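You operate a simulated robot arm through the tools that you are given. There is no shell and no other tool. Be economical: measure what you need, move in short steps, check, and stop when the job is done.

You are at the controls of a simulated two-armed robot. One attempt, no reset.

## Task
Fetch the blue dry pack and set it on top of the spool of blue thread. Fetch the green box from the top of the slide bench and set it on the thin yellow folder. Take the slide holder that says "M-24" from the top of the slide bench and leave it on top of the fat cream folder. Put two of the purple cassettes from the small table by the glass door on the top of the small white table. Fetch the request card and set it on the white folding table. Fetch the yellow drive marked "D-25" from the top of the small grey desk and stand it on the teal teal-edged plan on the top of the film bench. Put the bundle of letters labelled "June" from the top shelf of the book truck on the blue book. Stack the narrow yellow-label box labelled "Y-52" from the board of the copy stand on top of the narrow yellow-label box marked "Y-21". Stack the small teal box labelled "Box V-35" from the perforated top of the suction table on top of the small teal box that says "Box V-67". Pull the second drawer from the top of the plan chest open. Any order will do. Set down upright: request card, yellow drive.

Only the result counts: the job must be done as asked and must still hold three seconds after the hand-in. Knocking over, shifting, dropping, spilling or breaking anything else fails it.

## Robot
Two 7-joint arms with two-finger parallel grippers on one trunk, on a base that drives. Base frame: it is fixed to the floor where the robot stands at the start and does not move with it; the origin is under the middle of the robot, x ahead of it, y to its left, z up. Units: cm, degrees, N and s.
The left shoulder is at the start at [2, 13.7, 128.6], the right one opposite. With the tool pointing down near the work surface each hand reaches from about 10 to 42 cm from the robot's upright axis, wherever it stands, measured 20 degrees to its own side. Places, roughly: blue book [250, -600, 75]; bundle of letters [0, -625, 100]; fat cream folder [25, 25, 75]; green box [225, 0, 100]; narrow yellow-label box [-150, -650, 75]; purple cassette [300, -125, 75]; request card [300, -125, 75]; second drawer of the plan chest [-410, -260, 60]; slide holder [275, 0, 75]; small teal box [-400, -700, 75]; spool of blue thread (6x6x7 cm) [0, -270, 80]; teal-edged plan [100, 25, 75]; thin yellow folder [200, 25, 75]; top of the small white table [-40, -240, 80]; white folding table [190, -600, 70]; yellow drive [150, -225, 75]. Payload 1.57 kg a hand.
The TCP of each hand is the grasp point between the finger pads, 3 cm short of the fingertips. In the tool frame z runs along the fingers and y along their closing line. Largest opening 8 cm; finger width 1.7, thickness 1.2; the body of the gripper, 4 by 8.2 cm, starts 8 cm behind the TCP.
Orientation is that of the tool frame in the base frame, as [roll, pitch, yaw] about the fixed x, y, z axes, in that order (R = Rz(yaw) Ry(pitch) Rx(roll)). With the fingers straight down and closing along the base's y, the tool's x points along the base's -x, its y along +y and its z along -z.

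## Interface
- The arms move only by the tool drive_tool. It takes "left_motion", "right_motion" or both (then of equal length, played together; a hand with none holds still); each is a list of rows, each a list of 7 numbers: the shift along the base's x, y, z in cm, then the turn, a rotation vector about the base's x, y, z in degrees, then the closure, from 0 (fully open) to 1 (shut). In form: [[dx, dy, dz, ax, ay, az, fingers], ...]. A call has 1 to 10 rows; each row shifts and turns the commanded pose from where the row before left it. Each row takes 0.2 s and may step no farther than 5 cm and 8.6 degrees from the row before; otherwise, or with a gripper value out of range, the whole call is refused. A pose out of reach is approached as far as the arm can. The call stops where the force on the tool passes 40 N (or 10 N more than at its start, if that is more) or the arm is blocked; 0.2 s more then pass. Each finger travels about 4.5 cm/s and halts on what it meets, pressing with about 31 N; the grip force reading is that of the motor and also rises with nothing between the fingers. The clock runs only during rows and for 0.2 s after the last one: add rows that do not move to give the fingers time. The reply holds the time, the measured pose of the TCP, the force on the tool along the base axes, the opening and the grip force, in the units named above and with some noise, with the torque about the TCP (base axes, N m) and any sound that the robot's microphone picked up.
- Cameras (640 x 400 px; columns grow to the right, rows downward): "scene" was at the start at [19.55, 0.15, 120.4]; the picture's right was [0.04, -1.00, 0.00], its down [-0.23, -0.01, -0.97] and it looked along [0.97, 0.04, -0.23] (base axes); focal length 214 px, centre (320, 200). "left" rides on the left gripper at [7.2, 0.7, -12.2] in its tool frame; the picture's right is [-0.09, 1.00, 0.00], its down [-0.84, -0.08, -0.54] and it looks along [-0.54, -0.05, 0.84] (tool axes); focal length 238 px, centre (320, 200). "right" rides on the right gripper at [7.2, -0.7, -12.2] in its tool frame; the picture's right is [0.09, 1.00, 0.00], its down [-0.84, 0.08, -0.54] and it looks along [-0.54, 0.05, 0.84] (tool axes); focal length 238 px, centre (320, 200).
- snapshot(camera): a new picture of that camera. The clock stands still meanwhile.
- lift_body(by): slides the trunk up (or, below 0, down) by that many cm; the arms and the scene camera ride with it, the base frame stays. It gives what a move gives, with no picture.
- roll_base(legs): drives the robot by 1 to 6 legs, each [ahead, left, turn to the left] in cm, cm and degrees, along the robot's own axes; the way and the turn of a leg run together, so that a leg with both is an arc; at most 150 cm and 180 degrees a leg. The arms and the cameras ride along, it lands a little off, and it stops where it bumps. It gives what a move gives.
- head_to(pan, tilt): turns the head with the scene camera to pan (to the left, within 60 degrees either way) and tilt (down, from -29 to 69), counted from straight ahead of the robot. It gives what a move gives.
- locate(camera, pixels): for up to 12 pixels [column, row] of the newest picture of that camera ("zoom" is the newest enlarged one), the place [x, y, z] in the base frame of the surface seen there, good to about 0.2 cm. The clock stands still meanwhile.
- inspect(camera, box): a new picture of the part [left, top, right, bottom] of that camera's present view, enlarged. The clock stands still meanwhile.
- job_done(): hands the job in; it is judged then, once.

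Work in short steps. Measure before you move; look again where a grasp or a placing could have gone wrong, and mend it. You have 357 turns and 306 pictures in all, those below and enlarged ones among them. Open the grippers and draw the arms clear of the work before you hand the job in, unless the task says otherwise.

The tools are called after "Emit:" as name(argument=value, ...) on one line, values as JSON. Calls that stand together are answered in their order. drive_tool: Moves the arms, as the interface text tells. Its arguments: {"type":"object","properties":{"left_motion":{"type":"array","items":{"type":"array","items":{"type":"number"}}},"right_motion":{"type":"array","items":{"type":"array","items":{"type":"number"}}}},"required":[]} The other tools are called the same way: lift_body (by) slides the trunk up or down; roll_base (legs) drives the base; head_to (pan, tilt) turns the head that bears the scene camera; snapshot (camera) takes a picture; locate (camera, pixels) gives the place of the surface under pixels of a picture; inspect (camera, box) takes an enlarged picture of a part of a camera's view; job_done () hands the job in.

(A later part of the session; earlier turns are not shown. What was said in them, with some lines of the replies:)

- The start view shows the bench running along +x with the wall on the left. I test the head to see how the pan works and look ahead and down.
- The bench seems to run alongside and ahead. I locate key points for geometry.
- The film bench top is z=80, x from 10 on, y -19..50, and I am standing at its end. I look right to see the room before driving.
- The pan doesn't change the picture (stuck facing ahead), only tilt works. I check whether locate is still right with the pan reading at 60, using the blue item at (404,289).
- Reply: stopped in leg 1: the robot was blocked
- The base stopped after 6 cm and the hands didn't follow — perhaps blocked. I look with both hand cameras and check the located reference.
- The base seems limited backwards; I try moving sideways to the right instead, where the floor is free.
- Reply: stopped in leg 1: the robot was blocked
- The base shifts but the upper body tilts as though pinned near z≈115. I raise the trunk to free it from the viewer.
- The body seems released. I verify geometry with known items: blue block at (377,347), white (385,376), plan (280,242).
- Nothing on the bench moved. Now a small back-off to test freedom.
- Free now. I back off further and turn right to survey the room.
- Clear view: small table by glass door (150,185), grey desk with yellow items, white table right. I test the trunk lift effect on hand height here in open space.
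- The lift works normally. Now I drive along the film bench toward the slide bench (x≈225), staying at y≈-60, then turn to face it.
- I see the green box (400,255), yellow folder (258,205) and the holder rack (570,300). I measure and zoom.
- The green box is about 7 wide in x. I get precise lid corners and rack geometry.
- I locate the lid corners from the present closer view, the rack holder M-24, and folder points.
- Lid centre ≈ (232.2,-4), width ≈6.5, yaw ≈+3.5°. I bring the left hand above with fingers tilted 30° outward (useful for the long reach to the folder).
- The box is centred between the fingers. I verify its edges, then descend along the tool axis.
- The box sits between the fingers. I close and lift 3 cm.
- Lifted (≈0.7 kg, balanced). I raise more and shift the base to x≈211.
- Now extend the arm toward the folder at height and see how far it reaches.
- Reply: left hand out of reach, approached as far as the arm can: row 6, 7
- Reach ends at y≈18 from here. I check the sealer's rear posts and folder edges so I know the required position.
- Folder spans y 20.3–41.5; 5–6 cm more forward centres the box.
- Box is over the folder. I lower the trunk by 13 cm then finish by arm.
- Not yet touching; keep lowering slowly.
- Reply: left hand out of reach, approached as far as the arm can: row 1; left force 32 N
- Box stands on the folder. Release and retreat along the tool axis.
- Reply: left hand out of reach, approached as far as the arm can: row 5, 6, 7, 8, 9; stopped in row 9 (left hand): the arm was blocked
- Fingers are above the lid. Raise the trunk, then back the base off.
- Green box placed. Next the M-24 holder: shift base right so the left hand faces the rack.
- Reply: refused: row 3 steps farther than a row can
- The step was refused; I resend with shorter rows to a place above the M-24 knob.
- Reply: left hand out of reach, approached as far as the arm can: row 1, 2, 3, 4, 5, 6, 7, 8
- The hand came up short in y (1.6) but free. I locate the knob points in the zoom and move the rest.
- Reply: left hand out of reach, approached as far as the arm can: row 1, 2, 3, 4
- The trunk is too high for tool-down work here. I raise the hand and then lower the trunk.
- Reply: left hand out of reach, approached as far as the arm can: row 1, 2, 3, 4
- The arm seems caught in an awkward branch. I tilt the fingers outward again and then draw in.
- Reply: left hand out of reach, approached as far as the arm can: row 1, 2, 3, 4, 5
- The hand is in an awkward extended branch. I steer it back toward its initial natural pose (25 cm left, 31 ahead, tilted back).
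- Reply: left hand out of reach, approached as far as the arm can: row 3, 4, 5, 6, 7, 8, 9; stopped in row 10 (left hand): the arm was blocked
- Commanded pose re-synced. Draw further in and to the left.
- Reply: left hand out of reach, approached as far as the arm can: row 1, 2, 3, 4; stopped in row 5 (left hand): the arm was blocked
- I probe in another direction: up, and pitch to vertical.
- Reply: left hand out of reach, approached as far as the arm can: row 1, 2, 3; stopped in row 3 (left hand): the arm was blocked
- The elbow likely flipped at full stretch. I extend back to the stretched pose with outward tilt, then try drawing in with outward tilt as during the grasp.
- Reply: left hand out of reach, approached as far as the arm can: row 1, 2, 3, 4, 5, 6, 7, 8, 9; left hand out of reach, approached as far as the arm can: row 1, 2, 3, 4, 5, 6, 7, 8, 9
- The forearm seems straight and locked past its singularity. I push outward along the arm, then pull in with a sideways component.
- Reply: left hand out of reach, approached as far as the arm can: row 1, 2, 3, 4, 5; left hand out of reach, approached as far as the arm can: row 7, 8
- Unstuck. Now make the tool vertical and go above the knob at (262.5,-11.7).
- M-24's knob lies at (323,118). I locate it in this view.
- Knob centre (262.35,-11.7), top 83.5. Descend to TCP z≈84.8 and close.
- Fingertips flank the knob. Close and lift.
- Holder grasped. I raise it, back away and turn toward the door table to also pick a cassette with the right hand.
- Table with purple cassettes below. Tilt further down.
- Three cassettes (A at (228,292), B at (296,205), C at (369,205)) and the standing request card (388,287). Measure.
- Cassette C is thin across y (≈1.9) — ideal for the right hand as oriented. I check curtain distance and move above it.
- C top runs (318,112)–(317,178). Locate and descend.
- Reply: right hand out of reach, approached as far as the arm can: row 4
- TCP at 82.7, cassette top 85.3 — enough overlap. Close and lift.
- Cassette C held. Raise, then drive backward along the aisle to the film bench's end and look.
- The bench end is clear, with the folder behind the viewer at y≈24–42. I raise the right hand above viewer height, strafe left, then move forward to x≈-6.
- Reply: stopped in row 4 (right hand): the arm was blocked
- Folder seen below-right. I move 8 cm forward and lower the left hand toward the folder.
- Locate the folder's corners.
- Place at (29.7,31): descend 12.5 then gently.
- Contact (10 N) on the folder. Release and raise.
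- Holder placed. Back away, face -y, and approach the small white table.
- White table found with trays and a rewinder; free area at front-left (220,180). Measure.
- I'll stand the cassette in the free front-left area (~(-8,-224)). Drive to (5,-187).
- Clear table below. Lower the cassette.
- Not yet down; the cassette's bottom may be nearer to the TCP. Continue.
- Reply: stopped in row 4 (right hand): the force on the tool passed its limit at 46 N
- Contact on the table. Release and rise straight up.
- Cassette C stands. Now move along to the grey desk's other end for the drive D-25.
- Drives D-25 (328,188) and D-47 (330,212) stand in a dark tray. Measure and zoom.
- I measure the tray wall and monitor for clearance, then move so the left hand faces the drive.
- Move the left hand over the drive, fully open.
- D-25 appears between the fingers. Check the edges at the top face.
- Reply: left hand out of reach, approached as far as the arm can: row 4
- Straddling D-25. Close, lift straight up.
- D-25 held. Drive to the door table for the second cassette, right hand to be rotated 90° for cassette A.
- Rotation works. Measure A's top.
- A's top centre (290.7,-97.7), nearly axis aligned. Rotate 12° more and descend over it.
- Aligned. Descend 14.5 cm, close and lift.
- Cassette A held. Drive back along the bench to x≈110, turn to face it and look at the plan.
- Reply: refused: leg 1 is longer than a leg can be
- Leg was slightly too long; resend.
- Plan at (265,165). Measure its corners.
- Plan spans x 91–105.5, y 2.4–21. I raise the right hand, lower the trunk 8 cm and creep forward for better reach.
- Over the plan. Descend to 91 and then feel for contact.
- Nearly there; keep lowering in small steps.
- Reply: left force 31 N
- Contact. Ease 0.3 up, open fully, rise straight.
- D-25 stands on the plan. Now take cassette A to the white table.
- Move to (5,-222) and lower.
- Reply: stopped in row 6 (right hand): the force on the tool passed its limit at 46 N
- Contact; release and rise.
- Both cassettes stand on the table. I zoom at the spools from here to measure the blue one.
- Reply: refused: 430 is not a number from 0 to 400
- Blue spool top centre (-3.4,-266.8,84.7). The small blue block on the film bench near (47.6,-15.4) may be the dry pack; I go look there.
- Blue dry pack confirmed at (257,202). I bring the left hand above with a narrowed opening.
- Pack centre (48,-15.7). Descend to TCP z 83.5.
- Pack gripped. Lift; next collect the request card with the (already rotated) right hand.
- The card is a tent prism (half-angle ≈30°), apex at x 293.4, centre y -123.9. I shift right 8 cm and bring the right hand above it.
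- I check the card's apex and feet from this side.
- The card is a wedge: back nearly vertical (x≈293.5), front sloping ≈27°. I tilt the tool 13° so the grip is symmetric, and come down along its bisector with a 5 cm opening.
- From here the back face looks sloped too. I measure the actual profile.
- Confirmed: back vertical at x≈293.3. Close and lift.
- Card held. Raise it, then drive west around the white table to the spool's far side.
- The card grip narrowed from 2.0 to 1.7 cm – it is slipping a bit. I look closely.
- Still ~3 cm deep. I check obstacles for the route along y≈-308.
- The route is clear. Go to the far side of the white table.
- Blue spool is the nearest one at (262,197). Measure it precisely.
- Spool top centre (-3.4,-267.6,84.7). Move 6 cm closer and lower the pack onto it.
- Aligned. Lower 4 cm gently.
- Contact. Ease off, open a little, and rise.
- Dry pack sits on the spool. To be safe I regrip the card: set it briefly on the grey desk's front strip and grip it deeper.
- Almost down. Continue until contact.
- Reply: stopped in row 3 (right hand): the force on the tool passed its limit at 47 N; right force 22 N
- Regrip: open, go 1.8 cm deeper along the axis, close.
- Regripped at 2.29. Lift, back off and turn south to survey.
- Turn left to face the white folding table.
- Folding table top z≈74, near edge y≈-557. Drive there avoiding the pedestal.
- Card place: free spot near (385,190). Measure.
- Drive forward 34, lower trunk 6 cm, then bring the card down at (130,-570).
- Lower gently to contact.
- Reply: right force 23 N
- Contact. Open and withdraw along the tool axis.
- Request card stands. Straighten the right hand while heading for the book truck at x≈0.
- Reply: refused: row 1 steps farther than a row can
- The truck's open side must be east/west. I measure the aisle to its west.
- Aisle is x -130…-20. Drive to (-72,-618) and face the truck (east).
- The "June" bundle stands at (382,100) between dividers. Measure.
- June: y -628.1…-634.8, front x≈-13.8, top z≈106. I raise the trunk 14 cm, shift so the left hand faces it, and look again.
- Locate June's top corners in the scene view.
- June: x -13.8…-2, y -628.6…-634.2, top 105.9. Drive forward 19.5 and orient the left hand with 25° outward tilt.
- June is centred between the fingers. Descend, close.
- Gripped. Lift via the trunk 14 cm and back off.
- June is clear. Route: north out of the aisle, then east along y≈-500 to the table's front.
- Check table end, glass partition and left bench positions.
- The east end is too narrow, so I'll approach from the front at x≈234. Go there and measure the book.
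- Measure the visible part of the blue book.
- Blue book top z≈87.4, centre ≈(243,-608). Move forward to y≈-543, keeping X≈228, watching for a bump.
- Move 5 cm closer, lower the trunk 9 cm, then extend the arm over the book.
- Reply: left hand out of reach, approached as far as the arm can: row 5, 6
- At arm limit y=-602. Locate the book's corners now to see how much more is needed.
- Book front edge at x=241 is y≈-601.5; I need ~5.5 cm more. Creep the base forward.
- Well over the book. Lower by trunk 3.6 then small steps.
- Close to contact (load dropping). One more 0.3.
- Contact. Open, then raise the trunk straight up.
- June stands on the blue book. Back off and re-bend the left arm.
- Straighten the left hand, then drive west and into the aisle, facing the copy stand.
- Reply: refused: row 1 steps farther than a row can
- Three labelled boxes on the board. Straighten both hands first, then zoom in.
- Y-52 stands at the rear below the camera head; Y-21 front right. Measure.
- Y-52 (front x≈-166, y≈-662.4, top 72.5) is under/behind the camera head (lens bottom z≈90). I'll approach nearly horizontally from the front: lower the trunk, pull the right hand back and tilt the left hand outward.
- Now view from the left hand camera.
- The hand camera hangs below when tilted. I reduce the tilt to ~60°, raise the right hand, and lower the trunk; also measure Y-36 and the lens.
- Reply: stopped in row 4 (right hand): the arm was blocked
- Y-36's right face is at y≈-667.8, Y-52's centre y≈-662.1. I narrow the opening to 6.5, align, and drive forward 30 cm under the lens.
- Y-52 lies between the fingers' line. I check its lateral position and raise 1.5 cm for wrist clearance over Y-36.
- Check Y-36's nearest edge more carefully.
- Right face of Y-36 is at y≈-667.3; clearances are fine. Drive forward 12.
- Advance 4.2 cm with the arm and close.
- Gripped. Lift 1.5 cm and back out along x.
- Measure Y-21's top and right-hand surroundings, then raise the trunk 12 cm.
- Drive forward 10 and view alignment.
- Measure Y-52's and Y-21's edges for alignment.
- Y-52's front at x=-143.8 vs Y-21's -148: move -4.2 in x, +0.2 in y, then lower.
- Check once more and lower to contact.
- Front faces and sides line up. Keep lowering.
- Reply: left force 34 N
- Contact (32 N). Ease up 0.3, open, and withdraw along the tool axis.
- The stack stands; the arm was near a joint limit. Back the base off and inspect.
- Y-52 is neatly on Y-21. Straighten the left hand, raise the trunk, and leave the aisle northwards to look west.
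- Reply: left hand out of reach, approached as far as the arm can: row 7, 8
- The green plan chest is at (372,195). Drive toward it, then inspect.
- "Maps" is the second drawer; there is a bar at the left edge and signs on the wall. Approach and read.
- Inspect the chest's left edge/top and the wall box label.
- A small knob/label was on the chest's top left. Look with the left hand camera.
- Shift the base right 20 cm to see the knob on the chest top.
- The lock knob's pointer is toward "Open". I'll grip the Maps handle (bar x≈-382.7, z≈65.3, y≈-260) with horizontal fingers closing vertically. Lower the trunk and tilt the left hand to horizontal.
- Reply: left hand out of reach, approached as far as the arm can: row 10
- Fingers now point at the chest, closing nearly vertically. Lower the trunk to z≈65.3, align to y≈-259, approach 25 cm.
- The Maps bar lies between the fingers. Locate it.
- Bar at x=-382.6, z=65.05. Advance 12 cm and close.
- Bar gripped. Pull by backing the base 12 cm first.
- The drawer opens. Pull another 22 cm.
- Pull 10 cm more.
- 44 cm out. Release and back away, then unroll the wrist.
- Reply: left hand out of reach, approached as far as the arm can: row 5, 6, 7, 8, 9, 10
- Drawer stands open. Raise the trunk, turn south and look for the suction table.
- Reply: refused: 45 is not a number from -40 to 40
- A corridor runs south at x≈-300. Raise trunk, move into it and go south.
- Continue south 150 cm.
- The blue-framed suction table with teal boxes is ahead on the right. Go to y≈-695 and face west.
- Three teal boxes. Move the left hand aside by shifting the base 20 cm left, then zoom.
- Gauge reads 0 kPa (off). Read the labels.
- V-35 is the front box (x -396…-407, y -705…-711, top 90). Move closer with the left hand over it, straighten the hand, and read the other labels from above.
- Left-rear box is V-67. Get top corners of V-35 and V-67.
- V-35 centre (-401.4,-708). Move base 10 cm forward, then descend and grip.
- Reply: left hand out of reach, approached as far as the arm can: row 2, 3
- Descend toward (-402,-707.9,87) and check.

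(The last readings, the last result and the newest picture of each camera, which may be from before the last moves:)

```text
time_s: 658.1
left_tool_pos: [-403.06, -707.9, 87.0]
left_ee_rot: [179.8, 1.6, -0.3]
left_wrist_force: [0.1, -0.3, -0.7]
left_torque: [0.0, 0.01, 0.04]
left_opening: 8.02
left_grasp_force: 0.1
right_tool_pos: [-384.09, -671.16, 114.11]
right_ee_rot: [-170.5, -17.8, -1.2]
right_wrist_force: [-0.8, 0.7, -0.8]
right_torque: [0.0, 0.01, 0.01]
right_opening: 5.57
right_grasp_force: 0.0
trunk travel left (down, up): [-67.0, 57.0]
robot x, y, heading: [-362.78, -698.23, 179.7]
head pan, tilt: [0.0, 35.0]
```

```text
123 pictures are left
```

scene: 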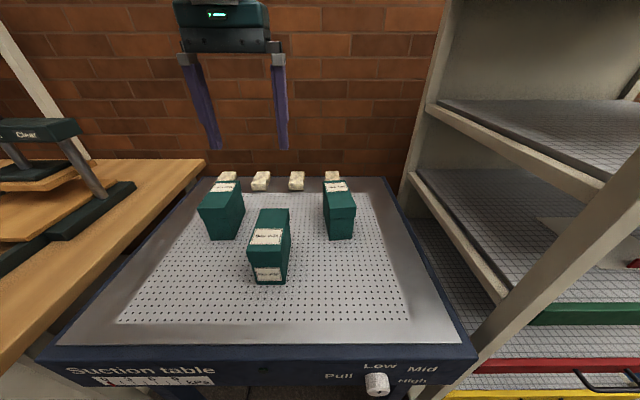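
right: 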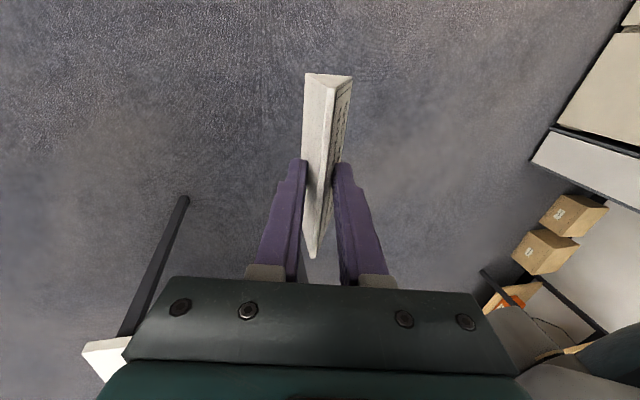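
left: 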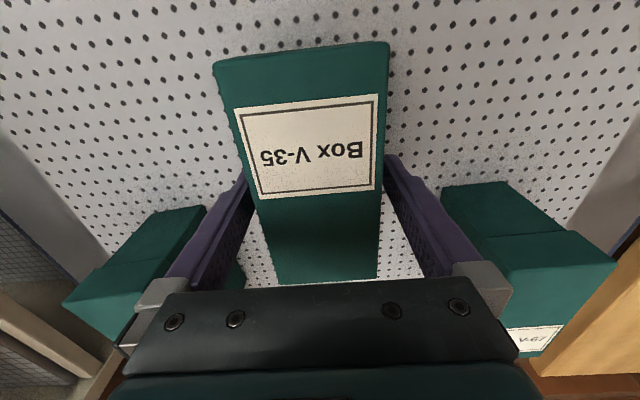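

Shift +1.5 in x, close, and lift.

Emit:
drive_tool(left_motion=[[1.5, 0, 0, 0, 0, 0, 0], [0, 0, 0, 0, 0, 0, 1], [0, 0, 0, 0, 0, 0, 1], [0, 0, 0, 0, 0, 0, 1], [0, 0, 0, 0, 0, 0, 1], [0, 0, 2, 0, 0, 0, 1], [0, 0, 4, 0, 0, 0, 1], [0, 0, 4, 0, 0, 0, 1], [0, 0, 3, 0, 0, 0, 1], [0, 0, 0, 0, 0, 0, 1]])

Emit:
snapshot(camera="left")

```text
time_s: 660.3
left_tool_pos: [-401.71, -707.85, 100.08]
left_ee_rot: [179.9, 1.6, -0.3]
left_wrist_force: [0.4, 0.3, -2.3]
left_torque: [-0.02, -0.03, -0.01]
left_opening: 5.99
left_grasp_force: 31.7
right_tool_pos: [-384.07, -671.21, 114.04]
right_ee_rot: [-170.5, -17.8, -1.2]
right_wrist_force: [0.3, 0.1, -0.3]
right_torque: [0.02, 0.02, 0.0]
right_opening: 5.59
right_grasp_force: 0.1
trunk travel left (down, up): [-67.0, 57.0]
robot x, y, heading: [-362.69, -698.29, 179.7]
head pan, tilt: [0.0, 35.0]
```

```text
122 pictures are left
```

left: 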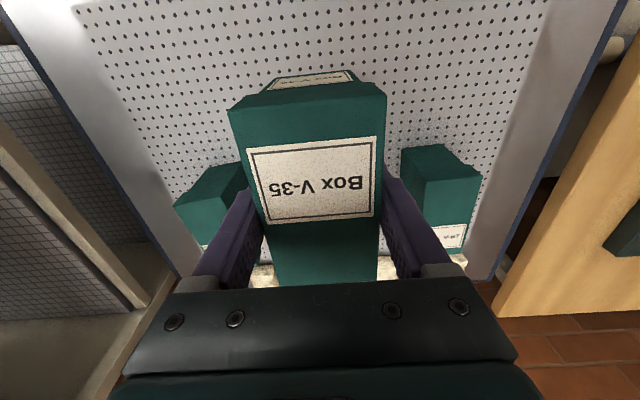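

Measure V-67's top corners from this view.

Emit:
inspect(camera="left", box=[380, 120, 520, 280])

Emit:
inspect(camera="scene", box=[150, 120, 370, 290])

```text
2.50 times, centred on (450, 200) of left
```

zoom: 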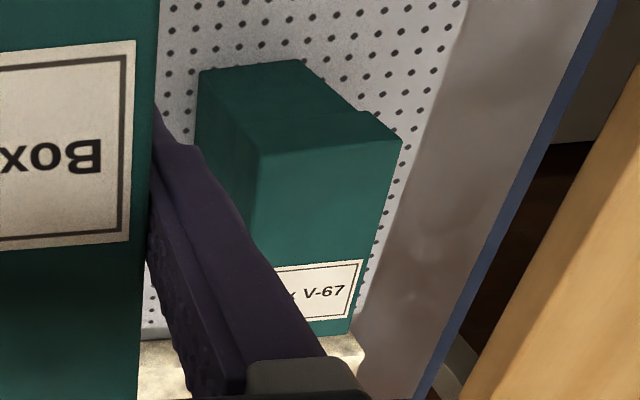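

```text
2.35 times, centred on (260, 205) of scene
```

zoom: 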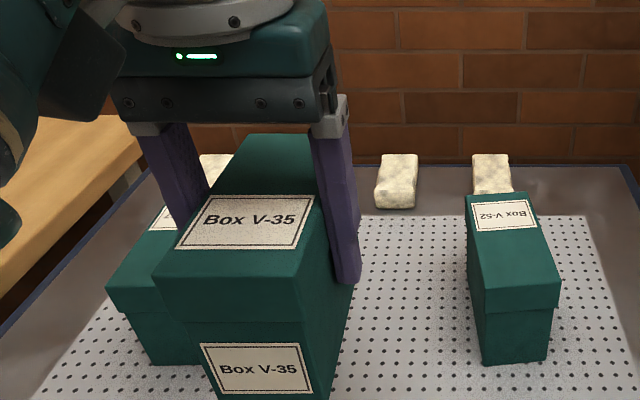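

Emit:
locate(camera="left", pixels=[[429, 185], [480, 178], [462, 248], [447, 212], [470, 215], [455, 182], [432, 205]])

```text
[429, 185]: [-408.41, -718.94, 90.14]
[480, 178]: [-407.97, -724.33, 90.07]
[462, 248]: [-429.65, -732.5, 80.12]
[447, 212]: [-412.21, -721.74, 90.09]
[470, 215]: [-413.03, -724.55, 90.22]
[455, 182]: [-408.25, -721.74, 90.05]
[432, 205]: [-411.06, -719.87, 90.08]
```

V-67's top centre ≈(-413.8,-722), yaw ≈+3.5°. Raise slightly, shift base forward 8/left 11, rotate 3.5°.

Emit:
drive_tool(left_motion=[[0, 0, 2, 0, 0, 1.8, 1], [0, 0, 1, 0, 0, 1.8, 1]])

Emit:
roll_base(legs=[[8, 11, 0]])

Emit:
snapshot(camera="scene")

```text
time_s: 660.9
left_tool_pos: [-403.0, -708.47, 102.05]
left_ee_rot: [179.2, 1.7, 4.0]
left_wrist_force: [1.1, -0.5, -2.4]
left_torque: [-0.03, -0.02, 0.0]
left_opening: 5.98
left_grasp_force: 30.7
left hand out of reach, approached as far as the arm can: row 1, 2
right_tool_pos: [-384.07, -671.1, 114.05]
right_ee_rot: [-170.5, -17.7, -1.3]
right_wrist_force: [-0.4, -0.4, -0.2]
right_torque: [0.02, 0.03, 0.0]
right_opening: 5.59
right_grasp_force: 0.1
trunk travel left (down, up): [-67.0, 57.0]
robot x, y, heading: [-362.6, -698.3, 179.4]
head pan, tilt: [0.0, 35.0]
```

```text
time_s: 662.2
left_tool_pos: [-410.78, -722.51, 101.9]
left_ee_rot: [177.8, 1.5, 4.2]
left_wrist_force: [-0.5, 0.6, -2.8]
left_torque: [-0.01, 0.02, 0.04]
left_opening: 5.98
left_grasp_force: 31.6
right_tool_pos: [-392.29, -685.02, 112.88]
right_ee_rot: [-172.2, -17.9, 0.2]
right_wrist_force: [-0.7, -0.5, 0.3]
right_torque: [0.03, -0.02, 0.0]
right_opening: 5.59
right_grasp_force: 0.1
trunk travel left (down, up): [-67.0, 57.0]
robot x, y, heading: [-370.83, -709.65, -179.9]
head pan, tilt: [0.0, 35.0]
```

```text
119 pictures are left
```

scene: 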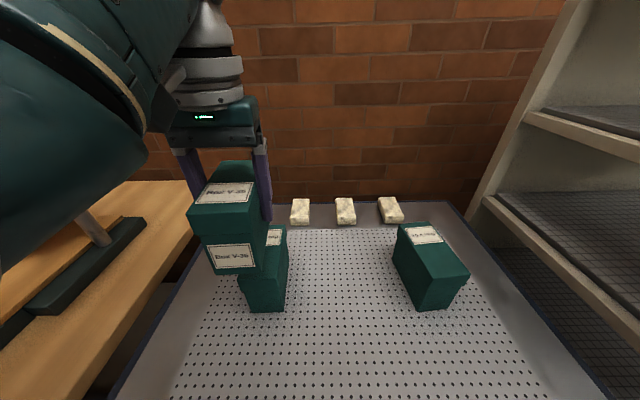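

The hand orientations changed ~1.5°, suggesting the base runs onto the foot pedal. I move the base back to the right and check the gauge.

Emit:
roll_base(legs=[[-6, -9, 0]])

Emit:
head_to(pan=0, tilt=60)

Emit:
snapshot(camera="scene")

```text
time_s: 663.4
left_tool_pos: [-403.54, -713.21, 101.73]
left_ee_rot: [177.8, 0.8, 4.2]
left_wrist_force: [1.2, 1.0, -2.1]
left_torque: [0.01, 0.02, 0.02]
left_opening: 6.01
left_grasp_force: 31.4
right_tool_pos: [-384.65, -675.79, 113.22]
right_ee_rot: [-171.9, -18.7, 1.5]
right_wrist_force: [0.3, -0.2, 0.4]
right_torque: [0.02, 0.01, 0.0]
right_opening: 5.6
right_grasp_force: 0.0
trunk travel left (down, up): [-67.0, 57.0]
robot x, y, heading: [-364.26, -700.81, 179.7]
head pan, tilt: [0.0, 35.0]
```

```text
time_s: 664.3
left_tool_pos: [-403.67, -712.72, 101.53]
left_ee_rot: [178.1, 0.8, 4.3]
left_wrist_force: [0.6, 0.3, -2.9]
left_torque: [-0.01, -0.01, 0.02]
left_opening: 5.97
left_grasp_force: 30.9
right_tool_pos: [-384.68, -675.59, 113.24]
right_ee_rot: [-171.4, -18.6, 2.4]
right_wrist_force: [-0.3, 0.7, 1.0]
right_torque: [-0.01, 0.0, 0.03]
right_opening: 5.59
right_grasp_force: 0.0
trunk travel left (down, up): [-67.0, 57.0]
robot x, y, heading: [-364.46, -701.13, 179.6]
head pan, tilt: [0.0, 60.0]
```

```text
118 pictures are left
```

scene: 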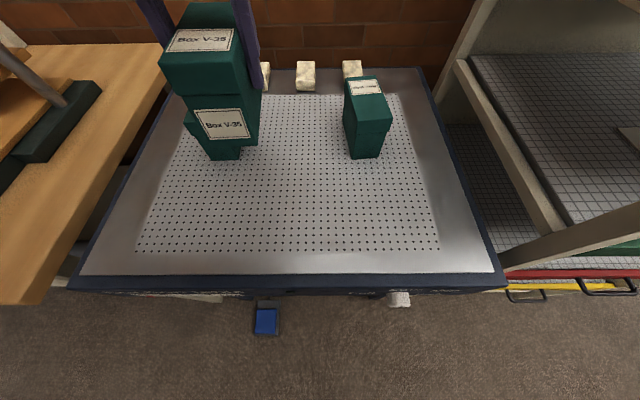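

Verify that nothing on the table moved: locate V-52's corners and the pedal.

Emit:
locate(camera="scene", pixels=[[359, 122], [390, 118], [372, 108], [265, 322], [300, 250], [75, 285], [500, 285], [398, 300], [255, 310]])

Emit:
inspect(camera="scene", box=[150, 60, 420, 200])

```text
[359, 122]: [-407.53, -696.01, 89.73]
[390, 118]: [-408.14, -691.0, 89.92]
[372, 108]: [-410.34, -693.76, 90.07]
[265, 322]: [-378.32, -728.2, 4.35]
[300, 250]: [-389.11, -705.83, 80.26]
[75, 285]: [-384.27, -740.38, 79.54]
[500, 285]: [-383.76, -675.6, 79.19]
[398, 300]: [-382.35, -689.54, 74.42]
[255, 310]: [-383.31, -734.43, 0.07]
```

```text
2.37 times, centred on (285, 130) of scene
```

zoom: 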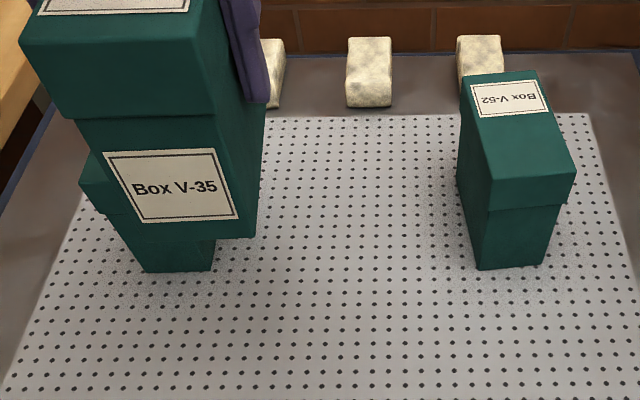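

Nothing moved. I back off 14 cm to be clear of the pedal and recheck.

Emit:
roll_base(legs=[[-14, 0, 0]])

Emit:
snapshot(camera="scene")

```text
time_s: 665.7
left_tool_pos: [-391.13, -711.57, 102.03]
left_ee_rot: [179.0, 1.8, 4.2]
left_wrist_force: [-0.6, -0.4, -3.2]
left_torque: [-0.02, -0.01, -0.02]
left_opening: 5.99
left_grasp_force: 30.5
right_tool_pos: [-372.1, -674.54, 113.95]
right_ee_rot: [-170.5, -17.8, 1.1]
right_wrist_force: [0.4, 0.1, 0.1]
right_torque: [-0.03, -0.01, -0.02]
right_opening: 5.61
right_grasp_force: 0.1
trunk travel left (down, up): [-67.0, 57.0]
robot x, y, heading: [-350.37, -700.98, 179.9]
head pan, tilt: [0.0, 60.0]
```

```text
116 pictures are left
```

scene: 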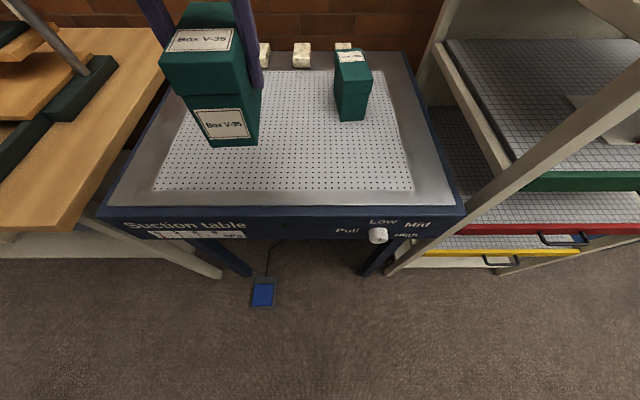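

Orientation is back to normal. Check the suction gauge.

Emit:
inspect(camera="scene", box=[100, 195, 480, 310])

```text
1.68 times, centred on (290, 252) of scene
```

zoom: 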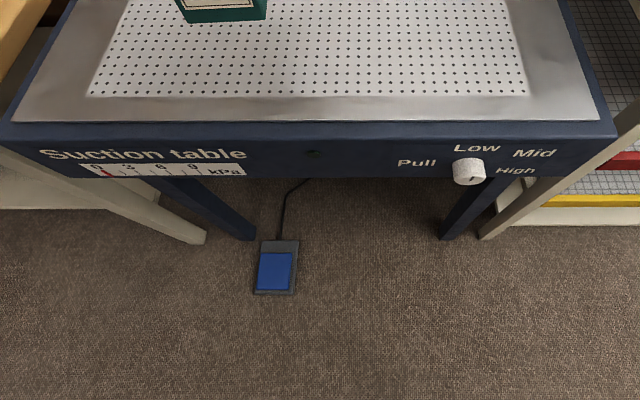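

Locate the pedal precisely now.

Emit:
locate(camera="scene", pixels=[[263, 293], [253, 281], [275, 281], [251, 305], [272, 305]])

```text
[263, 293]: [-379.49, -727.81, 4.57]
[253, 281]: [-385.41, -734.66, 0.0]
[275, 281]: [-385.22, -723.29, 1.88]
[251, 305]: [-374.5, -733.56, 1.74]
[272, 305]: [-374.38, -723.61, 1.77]
```

The base must stay ≥28 cm from the pedal, so V-67 needs a longer reach. I'll set V-35 down again at its old spot and regrip it with a 30° outward tilt.

Emit:
roll_base(legs=[[8, 0, -1]])

Emit:
drive_tool(left_motion=[[-0.5, 1.2, -3, 0, 0, -2, 1], [-0.5, 1.2, -3, 0, 0, -2, 1], [0, 0.8, -3, 0, 0, 0, 1], [0, 0, -3, 0, 0, 0, 1], [0, 0, -1.5, 0, 0, 0, 1], [0, 0, 0, 0, 0, 0, 1]])

Emit:
snapshot(camera="scene")

```text
time_s: 666.7
left_tool_pos: [-399.3, -710.87, 102.16]
left_ee_rot: [178.9, 1.8, 3.2]
left_wrist_force: [0.1, 0.2, -3.8]
left_torque: [-0.02, -0.04, 0.01]
left_opening: 5.98
left_grasp_force: 31.1
right_tool_pos: [-379.71, -673.93, 114.07]
right_ee_rot: [-170.5, -17.7, 0.1]
right_wrist_force: [-0.8, 0.9, -1.0]
right_torque: [0.01, 0.01, 0.0]
right_opening: 5.6
right_grasp_force: 0.0
trunk travel left (down, up): [-67.0, 57.0]
robot x, y, heading: [-358.6, -701.03, 178.8]
head pan, tilt: [0.0, 60.0]
```

```text
time_s: 668.1
left_tool_pos: [-400.27, -707.64, 88.58]
left_ee_rot: [178.9, 1.9, -0.7]
left_wrist_force: [0.1, 0.2, -2.9]
left_torque: [-0.02, -0.05, 0.0]
left_opening: 5.96
left_grasp_force: 30.7
right_tool_pos: [-379.61, -673.96, 113.93]
right_ee_rot: [-170.6, -17.7, 0.2]
right_wrist_force: [0.1, 0.3, 0.0]
right_torque: [0.02, -0.01, -0.01]
right_opening: 5.59
right_grasp_force: 0.0
trunk travel left (down, up): [-67.0, 57.0]
robot x, y, heading: [-358.46, -701.09, 178.9]
head pan, tilt: [0.0, 60.0]
```

```text
114 pictures are left
```

scene: 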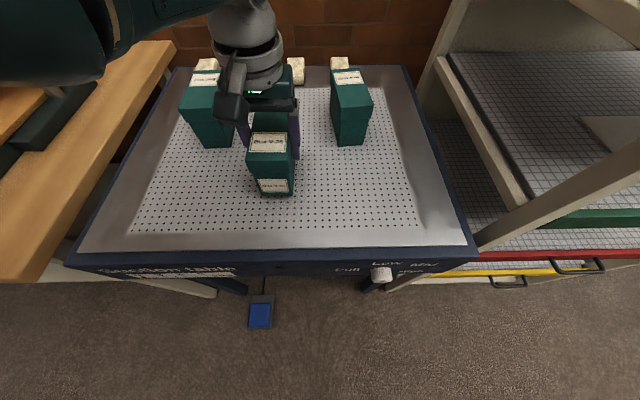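

Set it down.

Emit:
drive_tool(left_motion=[[0, 0, -0.5, 0, 0, 0, 1], [0, 0, -0.5, 0, 0, 0, 1], [0, 0, -0.4, 0, 0, 0, 1], [0, 0, -0.3, 0, 0, 0, 1]])

```text
time_s: 669.1
left_tool_pos: [-400.31, -707.73, 87.27]
left_ee_rot: [179.0, 2.0, -0.7]
left_wrist_force: [8.1, -1.7, 27.2]
left_torque: [0.77, -0.41, 0.05]
left_opening: 6.02
left_grasp_force: 31.2
right_tool_pos: [-379.8, -673.94, 113.93]
right_ee_rot: [-170.6, -17.7, 0.1]
right_wrist_force: [0.3, 0.6, -0.2]
right_torque: [0.0, -0.01, -0.01]
right_opening: 5.61
right_grasp_force: 0.0
trunk travel left (down, up): [-67.0, 57.0]
robot x, y, heading: [-358.29, -700.92, 178.9]
head pan, tilt: [0.0, 60.0]
```

Release, rise, tilt 30° and regrip nearer the front.

Emit:
drive_tool(left_motion=[[0, 0, 0.2, 0, 0, 0, 1], [0, 0, 0, 0, 0, 0, 0.2], [0, 0, 0, 0, 0, 0, 0], [0, 0, 0, 0, 0, 0, 0], [0, 0, 4, 0, 0, 0, 0], [0, 0, 4, 0, 0, 0, 0], [0, 0, 3, 0, 0, 0, 0], [1.5, 0, 0, 0, 7.5, 0, 0], [1.5, 0, 0, 0, 7.5, 0, 0], [1.5, 0, 0, 0, 7.5, 0, 0]])

Emit:
drive_tool(left_motion=[[1.5, 0, -1, 0, 6, 0, 0], [0, 0, 0, 0, 0, 0, 0]])

Emit:
snapshot(camera="left")

```text
time_s: 671.3
left_tool_pos: [-396.12, -708.23, 98.24]
left_ee_rot: [177.8, 24.8, -0.7]
left_wrist_force: [0.0, -0.2, -0.6]
left_torque: [0.01, 0.02, 0.02]
left_opening: 8.0
left_grasp_force: 0.0
right_tool_pos: [-379.55, -673.93, 114.01]
right_ee_rot: [-170.5, -17.7, 0.2]
right_wrist_force: [-0.1, -0.6, -0.3]
right_torque: [-0.01, -0.01, -0.01]
right_opening: 5.6
right_grasp_force: 0.1
trunk travel left (down, up): [-67.0, 57.0]
robot x, y, heading: [-358.4, -700.63, 178.8]
head pan, tilt: [0.0, 60.0]
```

```text
time_s: 671.9
left_tool_pos: [-394.29, -707.66, 97.1]
left_ee_rot: [178.3, 30.4, -1.0]
left_wrist_force: [0.0, 0.4, -0.6]
left_torque: [-0.03, 0.01, -0.04]
left_opening: 7.99
left_grasp_force: 0.1
right_tool_pos: [-379.69, -673.89, 113.99]
right_ee_rot: [-170.5, -17.7, 0.1]
right_wrist_force: [-0.4, -0.8, -0.2]
right_torque: [0.03, -0.01, 0.01]
right_opening: 5.62
right_grasp_force: 0.0
trunk travel left (down, up): [-67.0, 57.0]
robot x, y, heading: [-358.54, -700.95, 178.8]
head pan, tilt: [0.0, 60.0]
```

```text
113 pictures are left
```

left: 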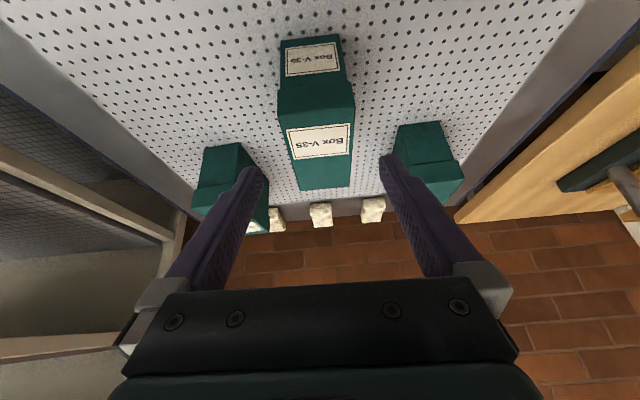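

Descend along the axis and grip.

Emit:
drive_tool(left_motion=[[-1.4, 0, -3, 0, 0, 0, 0], [-1.4, 0, -3, 0, 0, 0, 0], [-1.5, 0, -3, 0, 0, 0, 0], [0, 0, -0.4, 0, 0, 0, 0], [0, 0, 0, 0, 0, 0, 1], [0, 0, 0, 0, 0, 0, 1], [0, 0, 0, 0, 0, 0, 1], [0, 0, 0, 0, 0, 0, 1]])

Emit:
snapshot(camera="left")

```text
time_s: 673.7
left_tool_pos: [-398.65, -707.61, 87.61]
left_ee_rot: [178.4, 30.3, -0.9]
left_wrist_force: [-1.5, 0.6, 0.6]
left_torque: [0.06, 0.13, 0.01]
left_opening: 5.97
left_grasp_force: 31.3
right_tool_pos: [-379.75, -674.06, 113.89]
right_ee_rot: [-170.5, -17.7, 0.0]
right_wrist_force: [0.3, -0.2, 0.0]
right_torque: [-0.03, 0.01, 0.02]
right_opening: 5.59
right_grasp_force: 0.0
trunk travel left (down, up): [-67.0, 57.0]
robot x, y, heading: [-358.43, -700.71, 178.8]
head pan, tilt: [0.0, 60.0]
```

```text
112 pictures are left
```

left: 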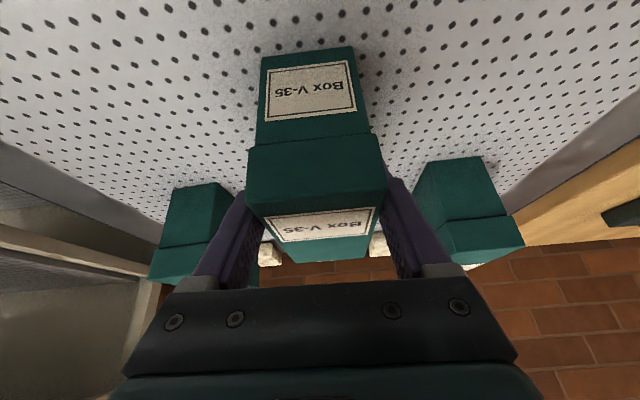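

Gripped. Lift 14 with the arm, then move over V-67.

Emit:
drive_tool(left_motion=[[0, 0, 3, 0, 0, 0, 1], [0, 0, 4, 0, 0, 0, 1], [0, 0, 4, 0, 0, 0, 1], [0, 0, 3, 0, 0, 0, 1], [-1.5, -2.9, 0, 0, 0, 0.7, 1], [-2.3, -2.9, 0, 0, 0, 0.7, 1], [-2.5, -2.9, 0, 0, 0, 0.7, 1], [-2.5, -2.9, 0, 0, 0, 0.7, 1], [-2.5, -2.8, 0, 0, 0, 0.7, 1], [0, 0, 0, 0, 0, 0, 1]])

Emit:
snapshot(camera="left")

Emit:
snapshot(camera="scene")

```text
time_s: 675.9
left_tool_pos: [-409.88, -722.11, 101.69]
left_ee_rot: [178.5, 30.4, 2.8]
left_wrist_force: [-0.3, 0.3, -2.4]
left_torque: [0.04, -0.03, -0.02]
left_opening: 6.0
left_grasp_force: 30.7
right_tool_pos: [-379.58, -673.88, 113.93]
right_ee_rot: [-170.5, -17.7, 0.1]
right_wrist_force: [-0.1, -0.4, 0.2]
right_torque: [0.0, -0.01, -0.05]
right_opening: 5.62
right_grasp_force: 0.0
trunk travel left (down, up): [-67.0, 57.0]
robot x, y, heading: [-358.63, -701.2, 178.9]
head pan, tilt: [0.0, 60.0]
```

```text
111 pictures are left
```

left: 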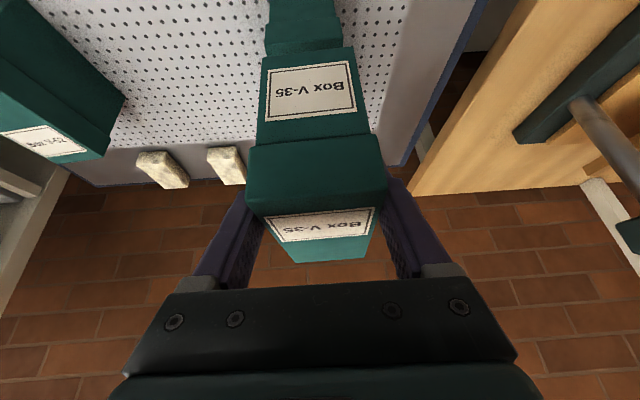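

```text
110 pictures are left
```

scene: 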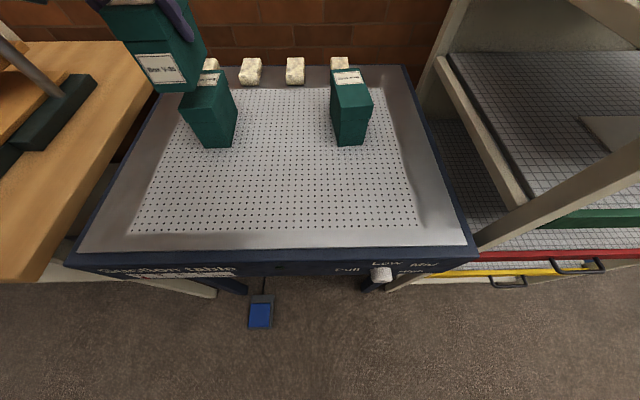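

Move 2.4 cm further in, then verify with the scene camera at a flatter tilt.

Emit:
drive_tool(left_motion=[[-1.2, 0.1, 0, 0, 0, 0, 1], [-1.2, 0, 0, 0, 0, 0, 1], [0, 0, 0, 0, 0, 0, 1]])

Emit:
head_to(pan=0, tilt=40)

Emit:
inspect(camera="scene", box=[80, 80, 300, 290])

Emit:
snapshot(camera="left")

```text
time_s: 676.7
left_tool_pos: [-412.33, -721.96, 101.72]
left_ee_rot: [178.4, 30.3, 2.7]
left_wrist_force: [0.7, -0.3, -3.7]
left_torque: [0.0, -0.03, 0.01]
left_opening: 5.97
left_grasp_force: 30.4
right_tool_pos: [-379.64, -673.96, 113.84]
right_ee_rot: [-170.5, -17.7, 0.0]
right_wrist_force: [-0.8, -0.6, -0.1]
right_torque: [0.01, 0.01, 0.0]
right_opening: 5.59
right_grasp_force: 0.1
trunk travel left (down, up): [-67.0, 57.0]
robot x, y, heading: [-358.6, -701.06, 178.8]
head pan, tilt: [0.0, 60.0]
```

```text
time_s: 677.5
left_tool_pos: [-412.29, -721.93, 101.75]
left_ee_rot: [178.4, 30.3, 2.6]
left_wrist_force: [0.3, -0.2, -3.3]
left_torque: [0.0, -0.07, 0.04]
left_opening: 5.99
left_grasp_force: 30.8
right_tool_pos: [-379.65, -673.9, 113.92]
right_ee_rot: [-170.5, -17.7, 0.1]
right_wrist_force: [0.0, 0.6, 0.3]
right_torque: [-0.03, 0.01, -0.03]
right_opening: 5.59
right_grasp_force: 0.1
trunk travel left (down, up): [-67.0, 57.0]
robot x, y, heading: [-358.56, -700.82, 178.9]
head pan, tilt: [0.0, 40.0]
```

```text
1.90 times, centred on (190, 185) of scene
```

zoom: 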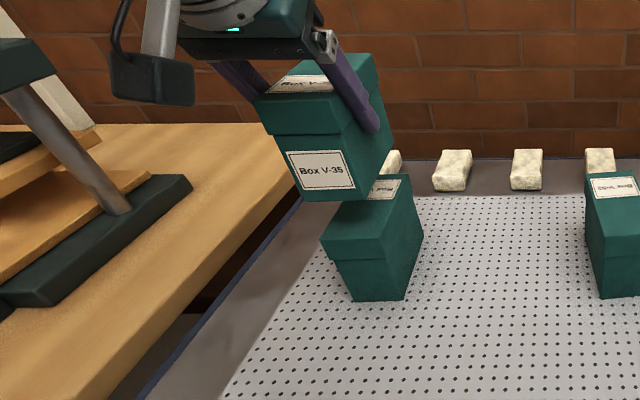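

```text
108 pictures are left
```

left: 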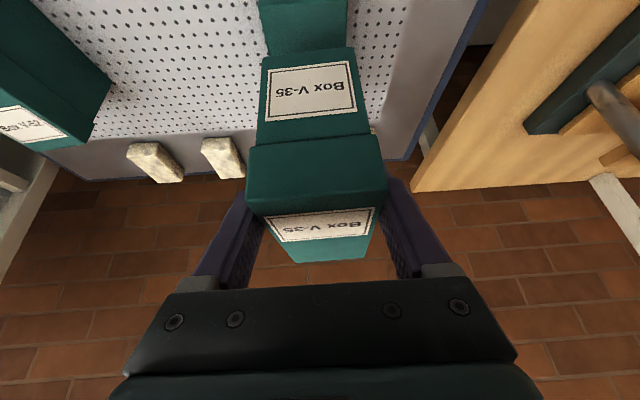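

Measure V-35's lower front corners and V-67's top front corners.

Emit:
locate(camera="zoom", pixels=[[308, 190], [352, 192], [330, 195], [326, 240], [388, 236], [360, 225], [400, 180], [360, 250], [275, 125], [355, 130]])

Emit:
locate(camera="left", pixels=[[264, 65], [352, 60], [268, 45], [345, 43], [266, 20], [343, 20]])

```text
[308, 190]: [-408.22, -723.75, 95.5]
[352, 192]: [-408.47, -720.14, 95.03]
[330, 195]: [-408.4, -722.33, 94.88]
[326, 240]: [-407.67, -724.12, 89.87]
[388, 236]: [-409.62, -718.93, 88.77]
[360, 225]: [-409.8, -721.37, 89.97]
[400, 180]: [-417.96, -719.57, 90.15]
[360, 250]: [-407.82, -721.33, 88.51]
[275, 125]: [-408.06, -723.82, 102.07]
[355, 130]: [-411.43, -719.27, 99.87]
```

```text
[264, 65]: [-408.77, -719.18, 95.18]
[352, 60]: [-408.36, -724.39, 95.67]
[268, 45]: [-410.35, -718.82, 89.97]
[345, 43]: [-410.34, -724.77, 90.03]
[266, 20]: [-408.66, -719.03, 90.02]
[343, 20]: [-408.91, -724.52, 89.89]
```

Aligned within a few mm. Lower 3.4 cm, then slowly.

Emit:
drive_tool(left_motion=[[0, 0, -1.5, 0, 0, 0, 1], [0, 0, -1.5, 0, 0, 0, 1], [0, 0, -0.4, 0, 0, 0, 1], [0, 0, -0.3, 0, 0, 0, 1]])

Emit:
drive_tool(left_motion=[[0, 0, -0.25, 0, 0, 0, 1], [0, 0, -0.25, 0, 0, 0, 1], [0, 0, -0.2, 0, 0, 0, 1]])

Emit:
inspect(camera="scene", box=[80, 80, 300, 290])

```text
time_s: 678.5
left_tool_pos: [-412.3, -721.93, 97.84]
left_ee_rot: [178.5, 30.3, 2.6]
left_wrist_force: [-0.2, -0.6, -3.1]
left_torque: [0.05, -0.05, 0.0]
left_opening: 5.98
left_grasp_force: 30.8
right_tool_pos: [-379.58, -673.86, 113.8]
right_ee_rot: [-170.5, -17.7, 0.1]
right_wrist_force: [0.4, -0.6, 0.3]
right_torque: [0.02, -0.01, 0.0]
right_opening: 5.57
right_grasp_force: 0.1
trunk travel left (down, up): [-67.0, 57.0]
robot x, y, heading: [-358.27, -700.8, 178.8]
head pan, tilt: [0.0, 40.0]
```

```text
time_s: 679.4
left_tool_pos: [-412.53, -721.83, 97.73]
left_ee_rot: [178.6, 30.9, 2.8]
left_wrist_force: [11.6, 2.4, 27.4]
left_torque: [0.98, -0.44, -0.12]
left_opening: 5.97
left_grasp_force: 30.8
right_tool_pos: [-379.73, -673.81, 114.0]
right_ee_rot: [-170.6, -17.6, 0.0]
right_wrist_force: [0.2, 0.4, 0.2]
right_torque: [-0.02, 0.0, 0.01]
right_opening: 5.59
right_grasp_force: 0.1
trunk travel left (down, up): [-67.0, 57.0]
robot x, y, heading: [-358.63, -700.82, 179.0]
head pan, tilt: [0.0, 40.0]
```

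```text
1.90 times, centred on (190, 185) of scene
```

zoom: 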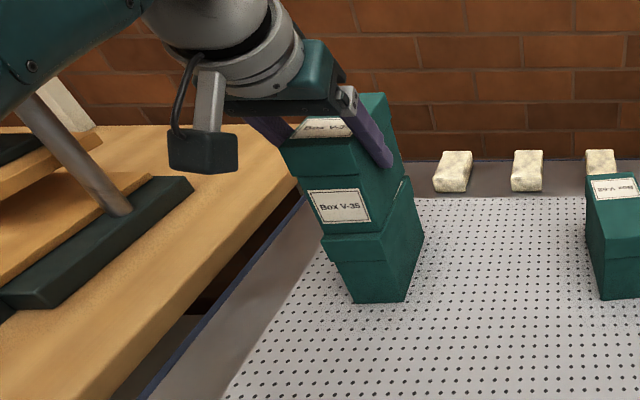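

In contact. Ease up, open, withdraw along the axis.

Emit:
drive_tool(left_motion=[[0, 0, 0.4, 0, 0, 0, 1], [0, 0, 0, 0, 0, 0, 0.2], [0, 0, 0, 0, 0, 0, 0], [0, 0, 0, 0, 0, 0, 0], [0.8, 0, 1.4, 0, 0, 0, 0], [1.5, 0, 2.6, 0, 0, 0, 0], [2, 0, 3.5, 0, 0, 0, 0], [2.3, 0, 4, 0, 0, 0, 0], [0, 0, 0, 0, 0, 0, 0]])

Emit:
inspect(camera="scene", box=[80, 80, 300, 290])

```text
time_s: 681.4
left_tool_pos: [-405.82, -721.88, 109.2]
left_ee_rot: [178.6, 30.3, 2.6]
left_wrist_force: [-0.1, 0.1, 0.4]
left_torque: [0.0, 0.02, 0.01]
left_opening: 7.97
left_grasp_force: 0.1
right_tool_pos: [-379.73, -673.93, 113.92]
right_ee_rot: [-170.5, -17.7, 0.1]
right_wrist_force: [-0.5, -0.5, 0.3]
right_torque: [0.01, -0.01, -0.01]
right_opening: 5.59
right_grasp_force: 0.1
trunk travel left (down, up): [-67.0, 57.0]
robot x, y, heading: [-358.66, -700.73, 178.7]
head pan, tilt: [0.0, 40.0]
```

```text
1.90 times, centred on (190, 185) of scene
```

zoom: 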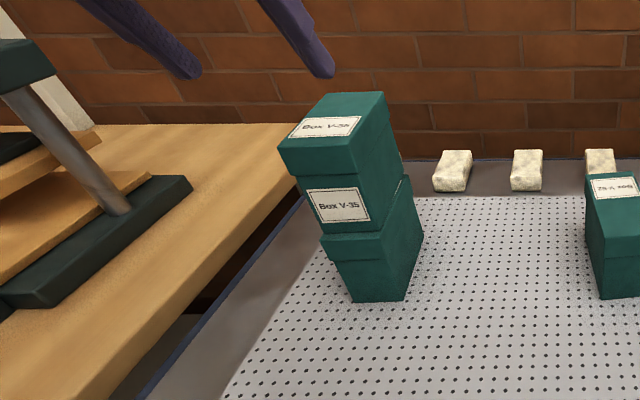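

V-35 sits on V-67. Back the robot away and do a last check of the table and gauge.

Emit:
roll_base(legs=[[-45, 0, 0]])

Emit:
inspect(camera="scene", box=[150, 100, 470, 350])

```text
time_s: 684.1
left_tool_pos: [-360.82, -722.95, 109.16]
left_ee_rot: [178.5, 30.3, 2.6]
left_wrist_force: [-0.3, 0.0, -0.1]
left_torque: [0.0, 0.04, 0.0]
left_opening: 8.01
left_grasp_force: 0.2
right_tool_pos: [-334.76, -674.85, 113.93]
right_ee_rot: [-170.6, -17.7, 0.1]
right_wrist_force: [-0.2, 1.2, 0.7]
right_torque: [0.02, -0.05, 0.0]
right_opening: 5.57
right_grasp_force: 0.1
trunk travel left (down, up): [-67.0, 57.0]
robot x, y, heading: [-313.48, -701.91, 178.9]
head pan, tilt: [0.0, 40.0]
```

```text
1.60 times, centred on (310, 225) of scene
```

zoom: 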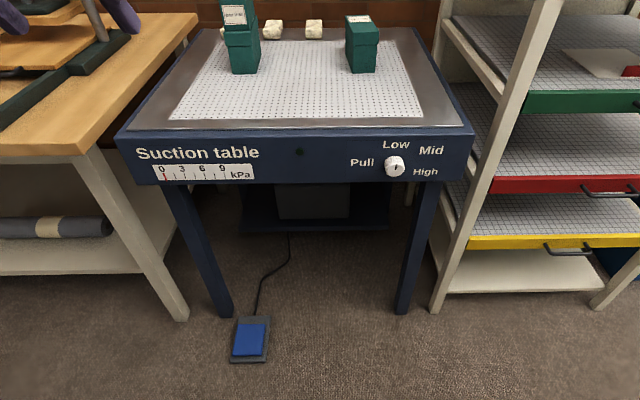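

All ten parts are done, the gauge reads 0, the grippers are open and the arms are clear of the work. I hand in.

Emit:
job_done()

```text
The job is handed in.
```

I did all ten parts of the job and handed it in. I checked each one by camera as I finished it and did not go back for a full second look at the end.

Two incidents along the way:
- **Suction table pedal:** the base briefly drove onto the foot pedal. It did not look moved afterwards, and the gauge read 0.
- **Request card:** it kept slipping in the gripper, so I set it down briefly on the grey desk and gripped it again before delivering it.
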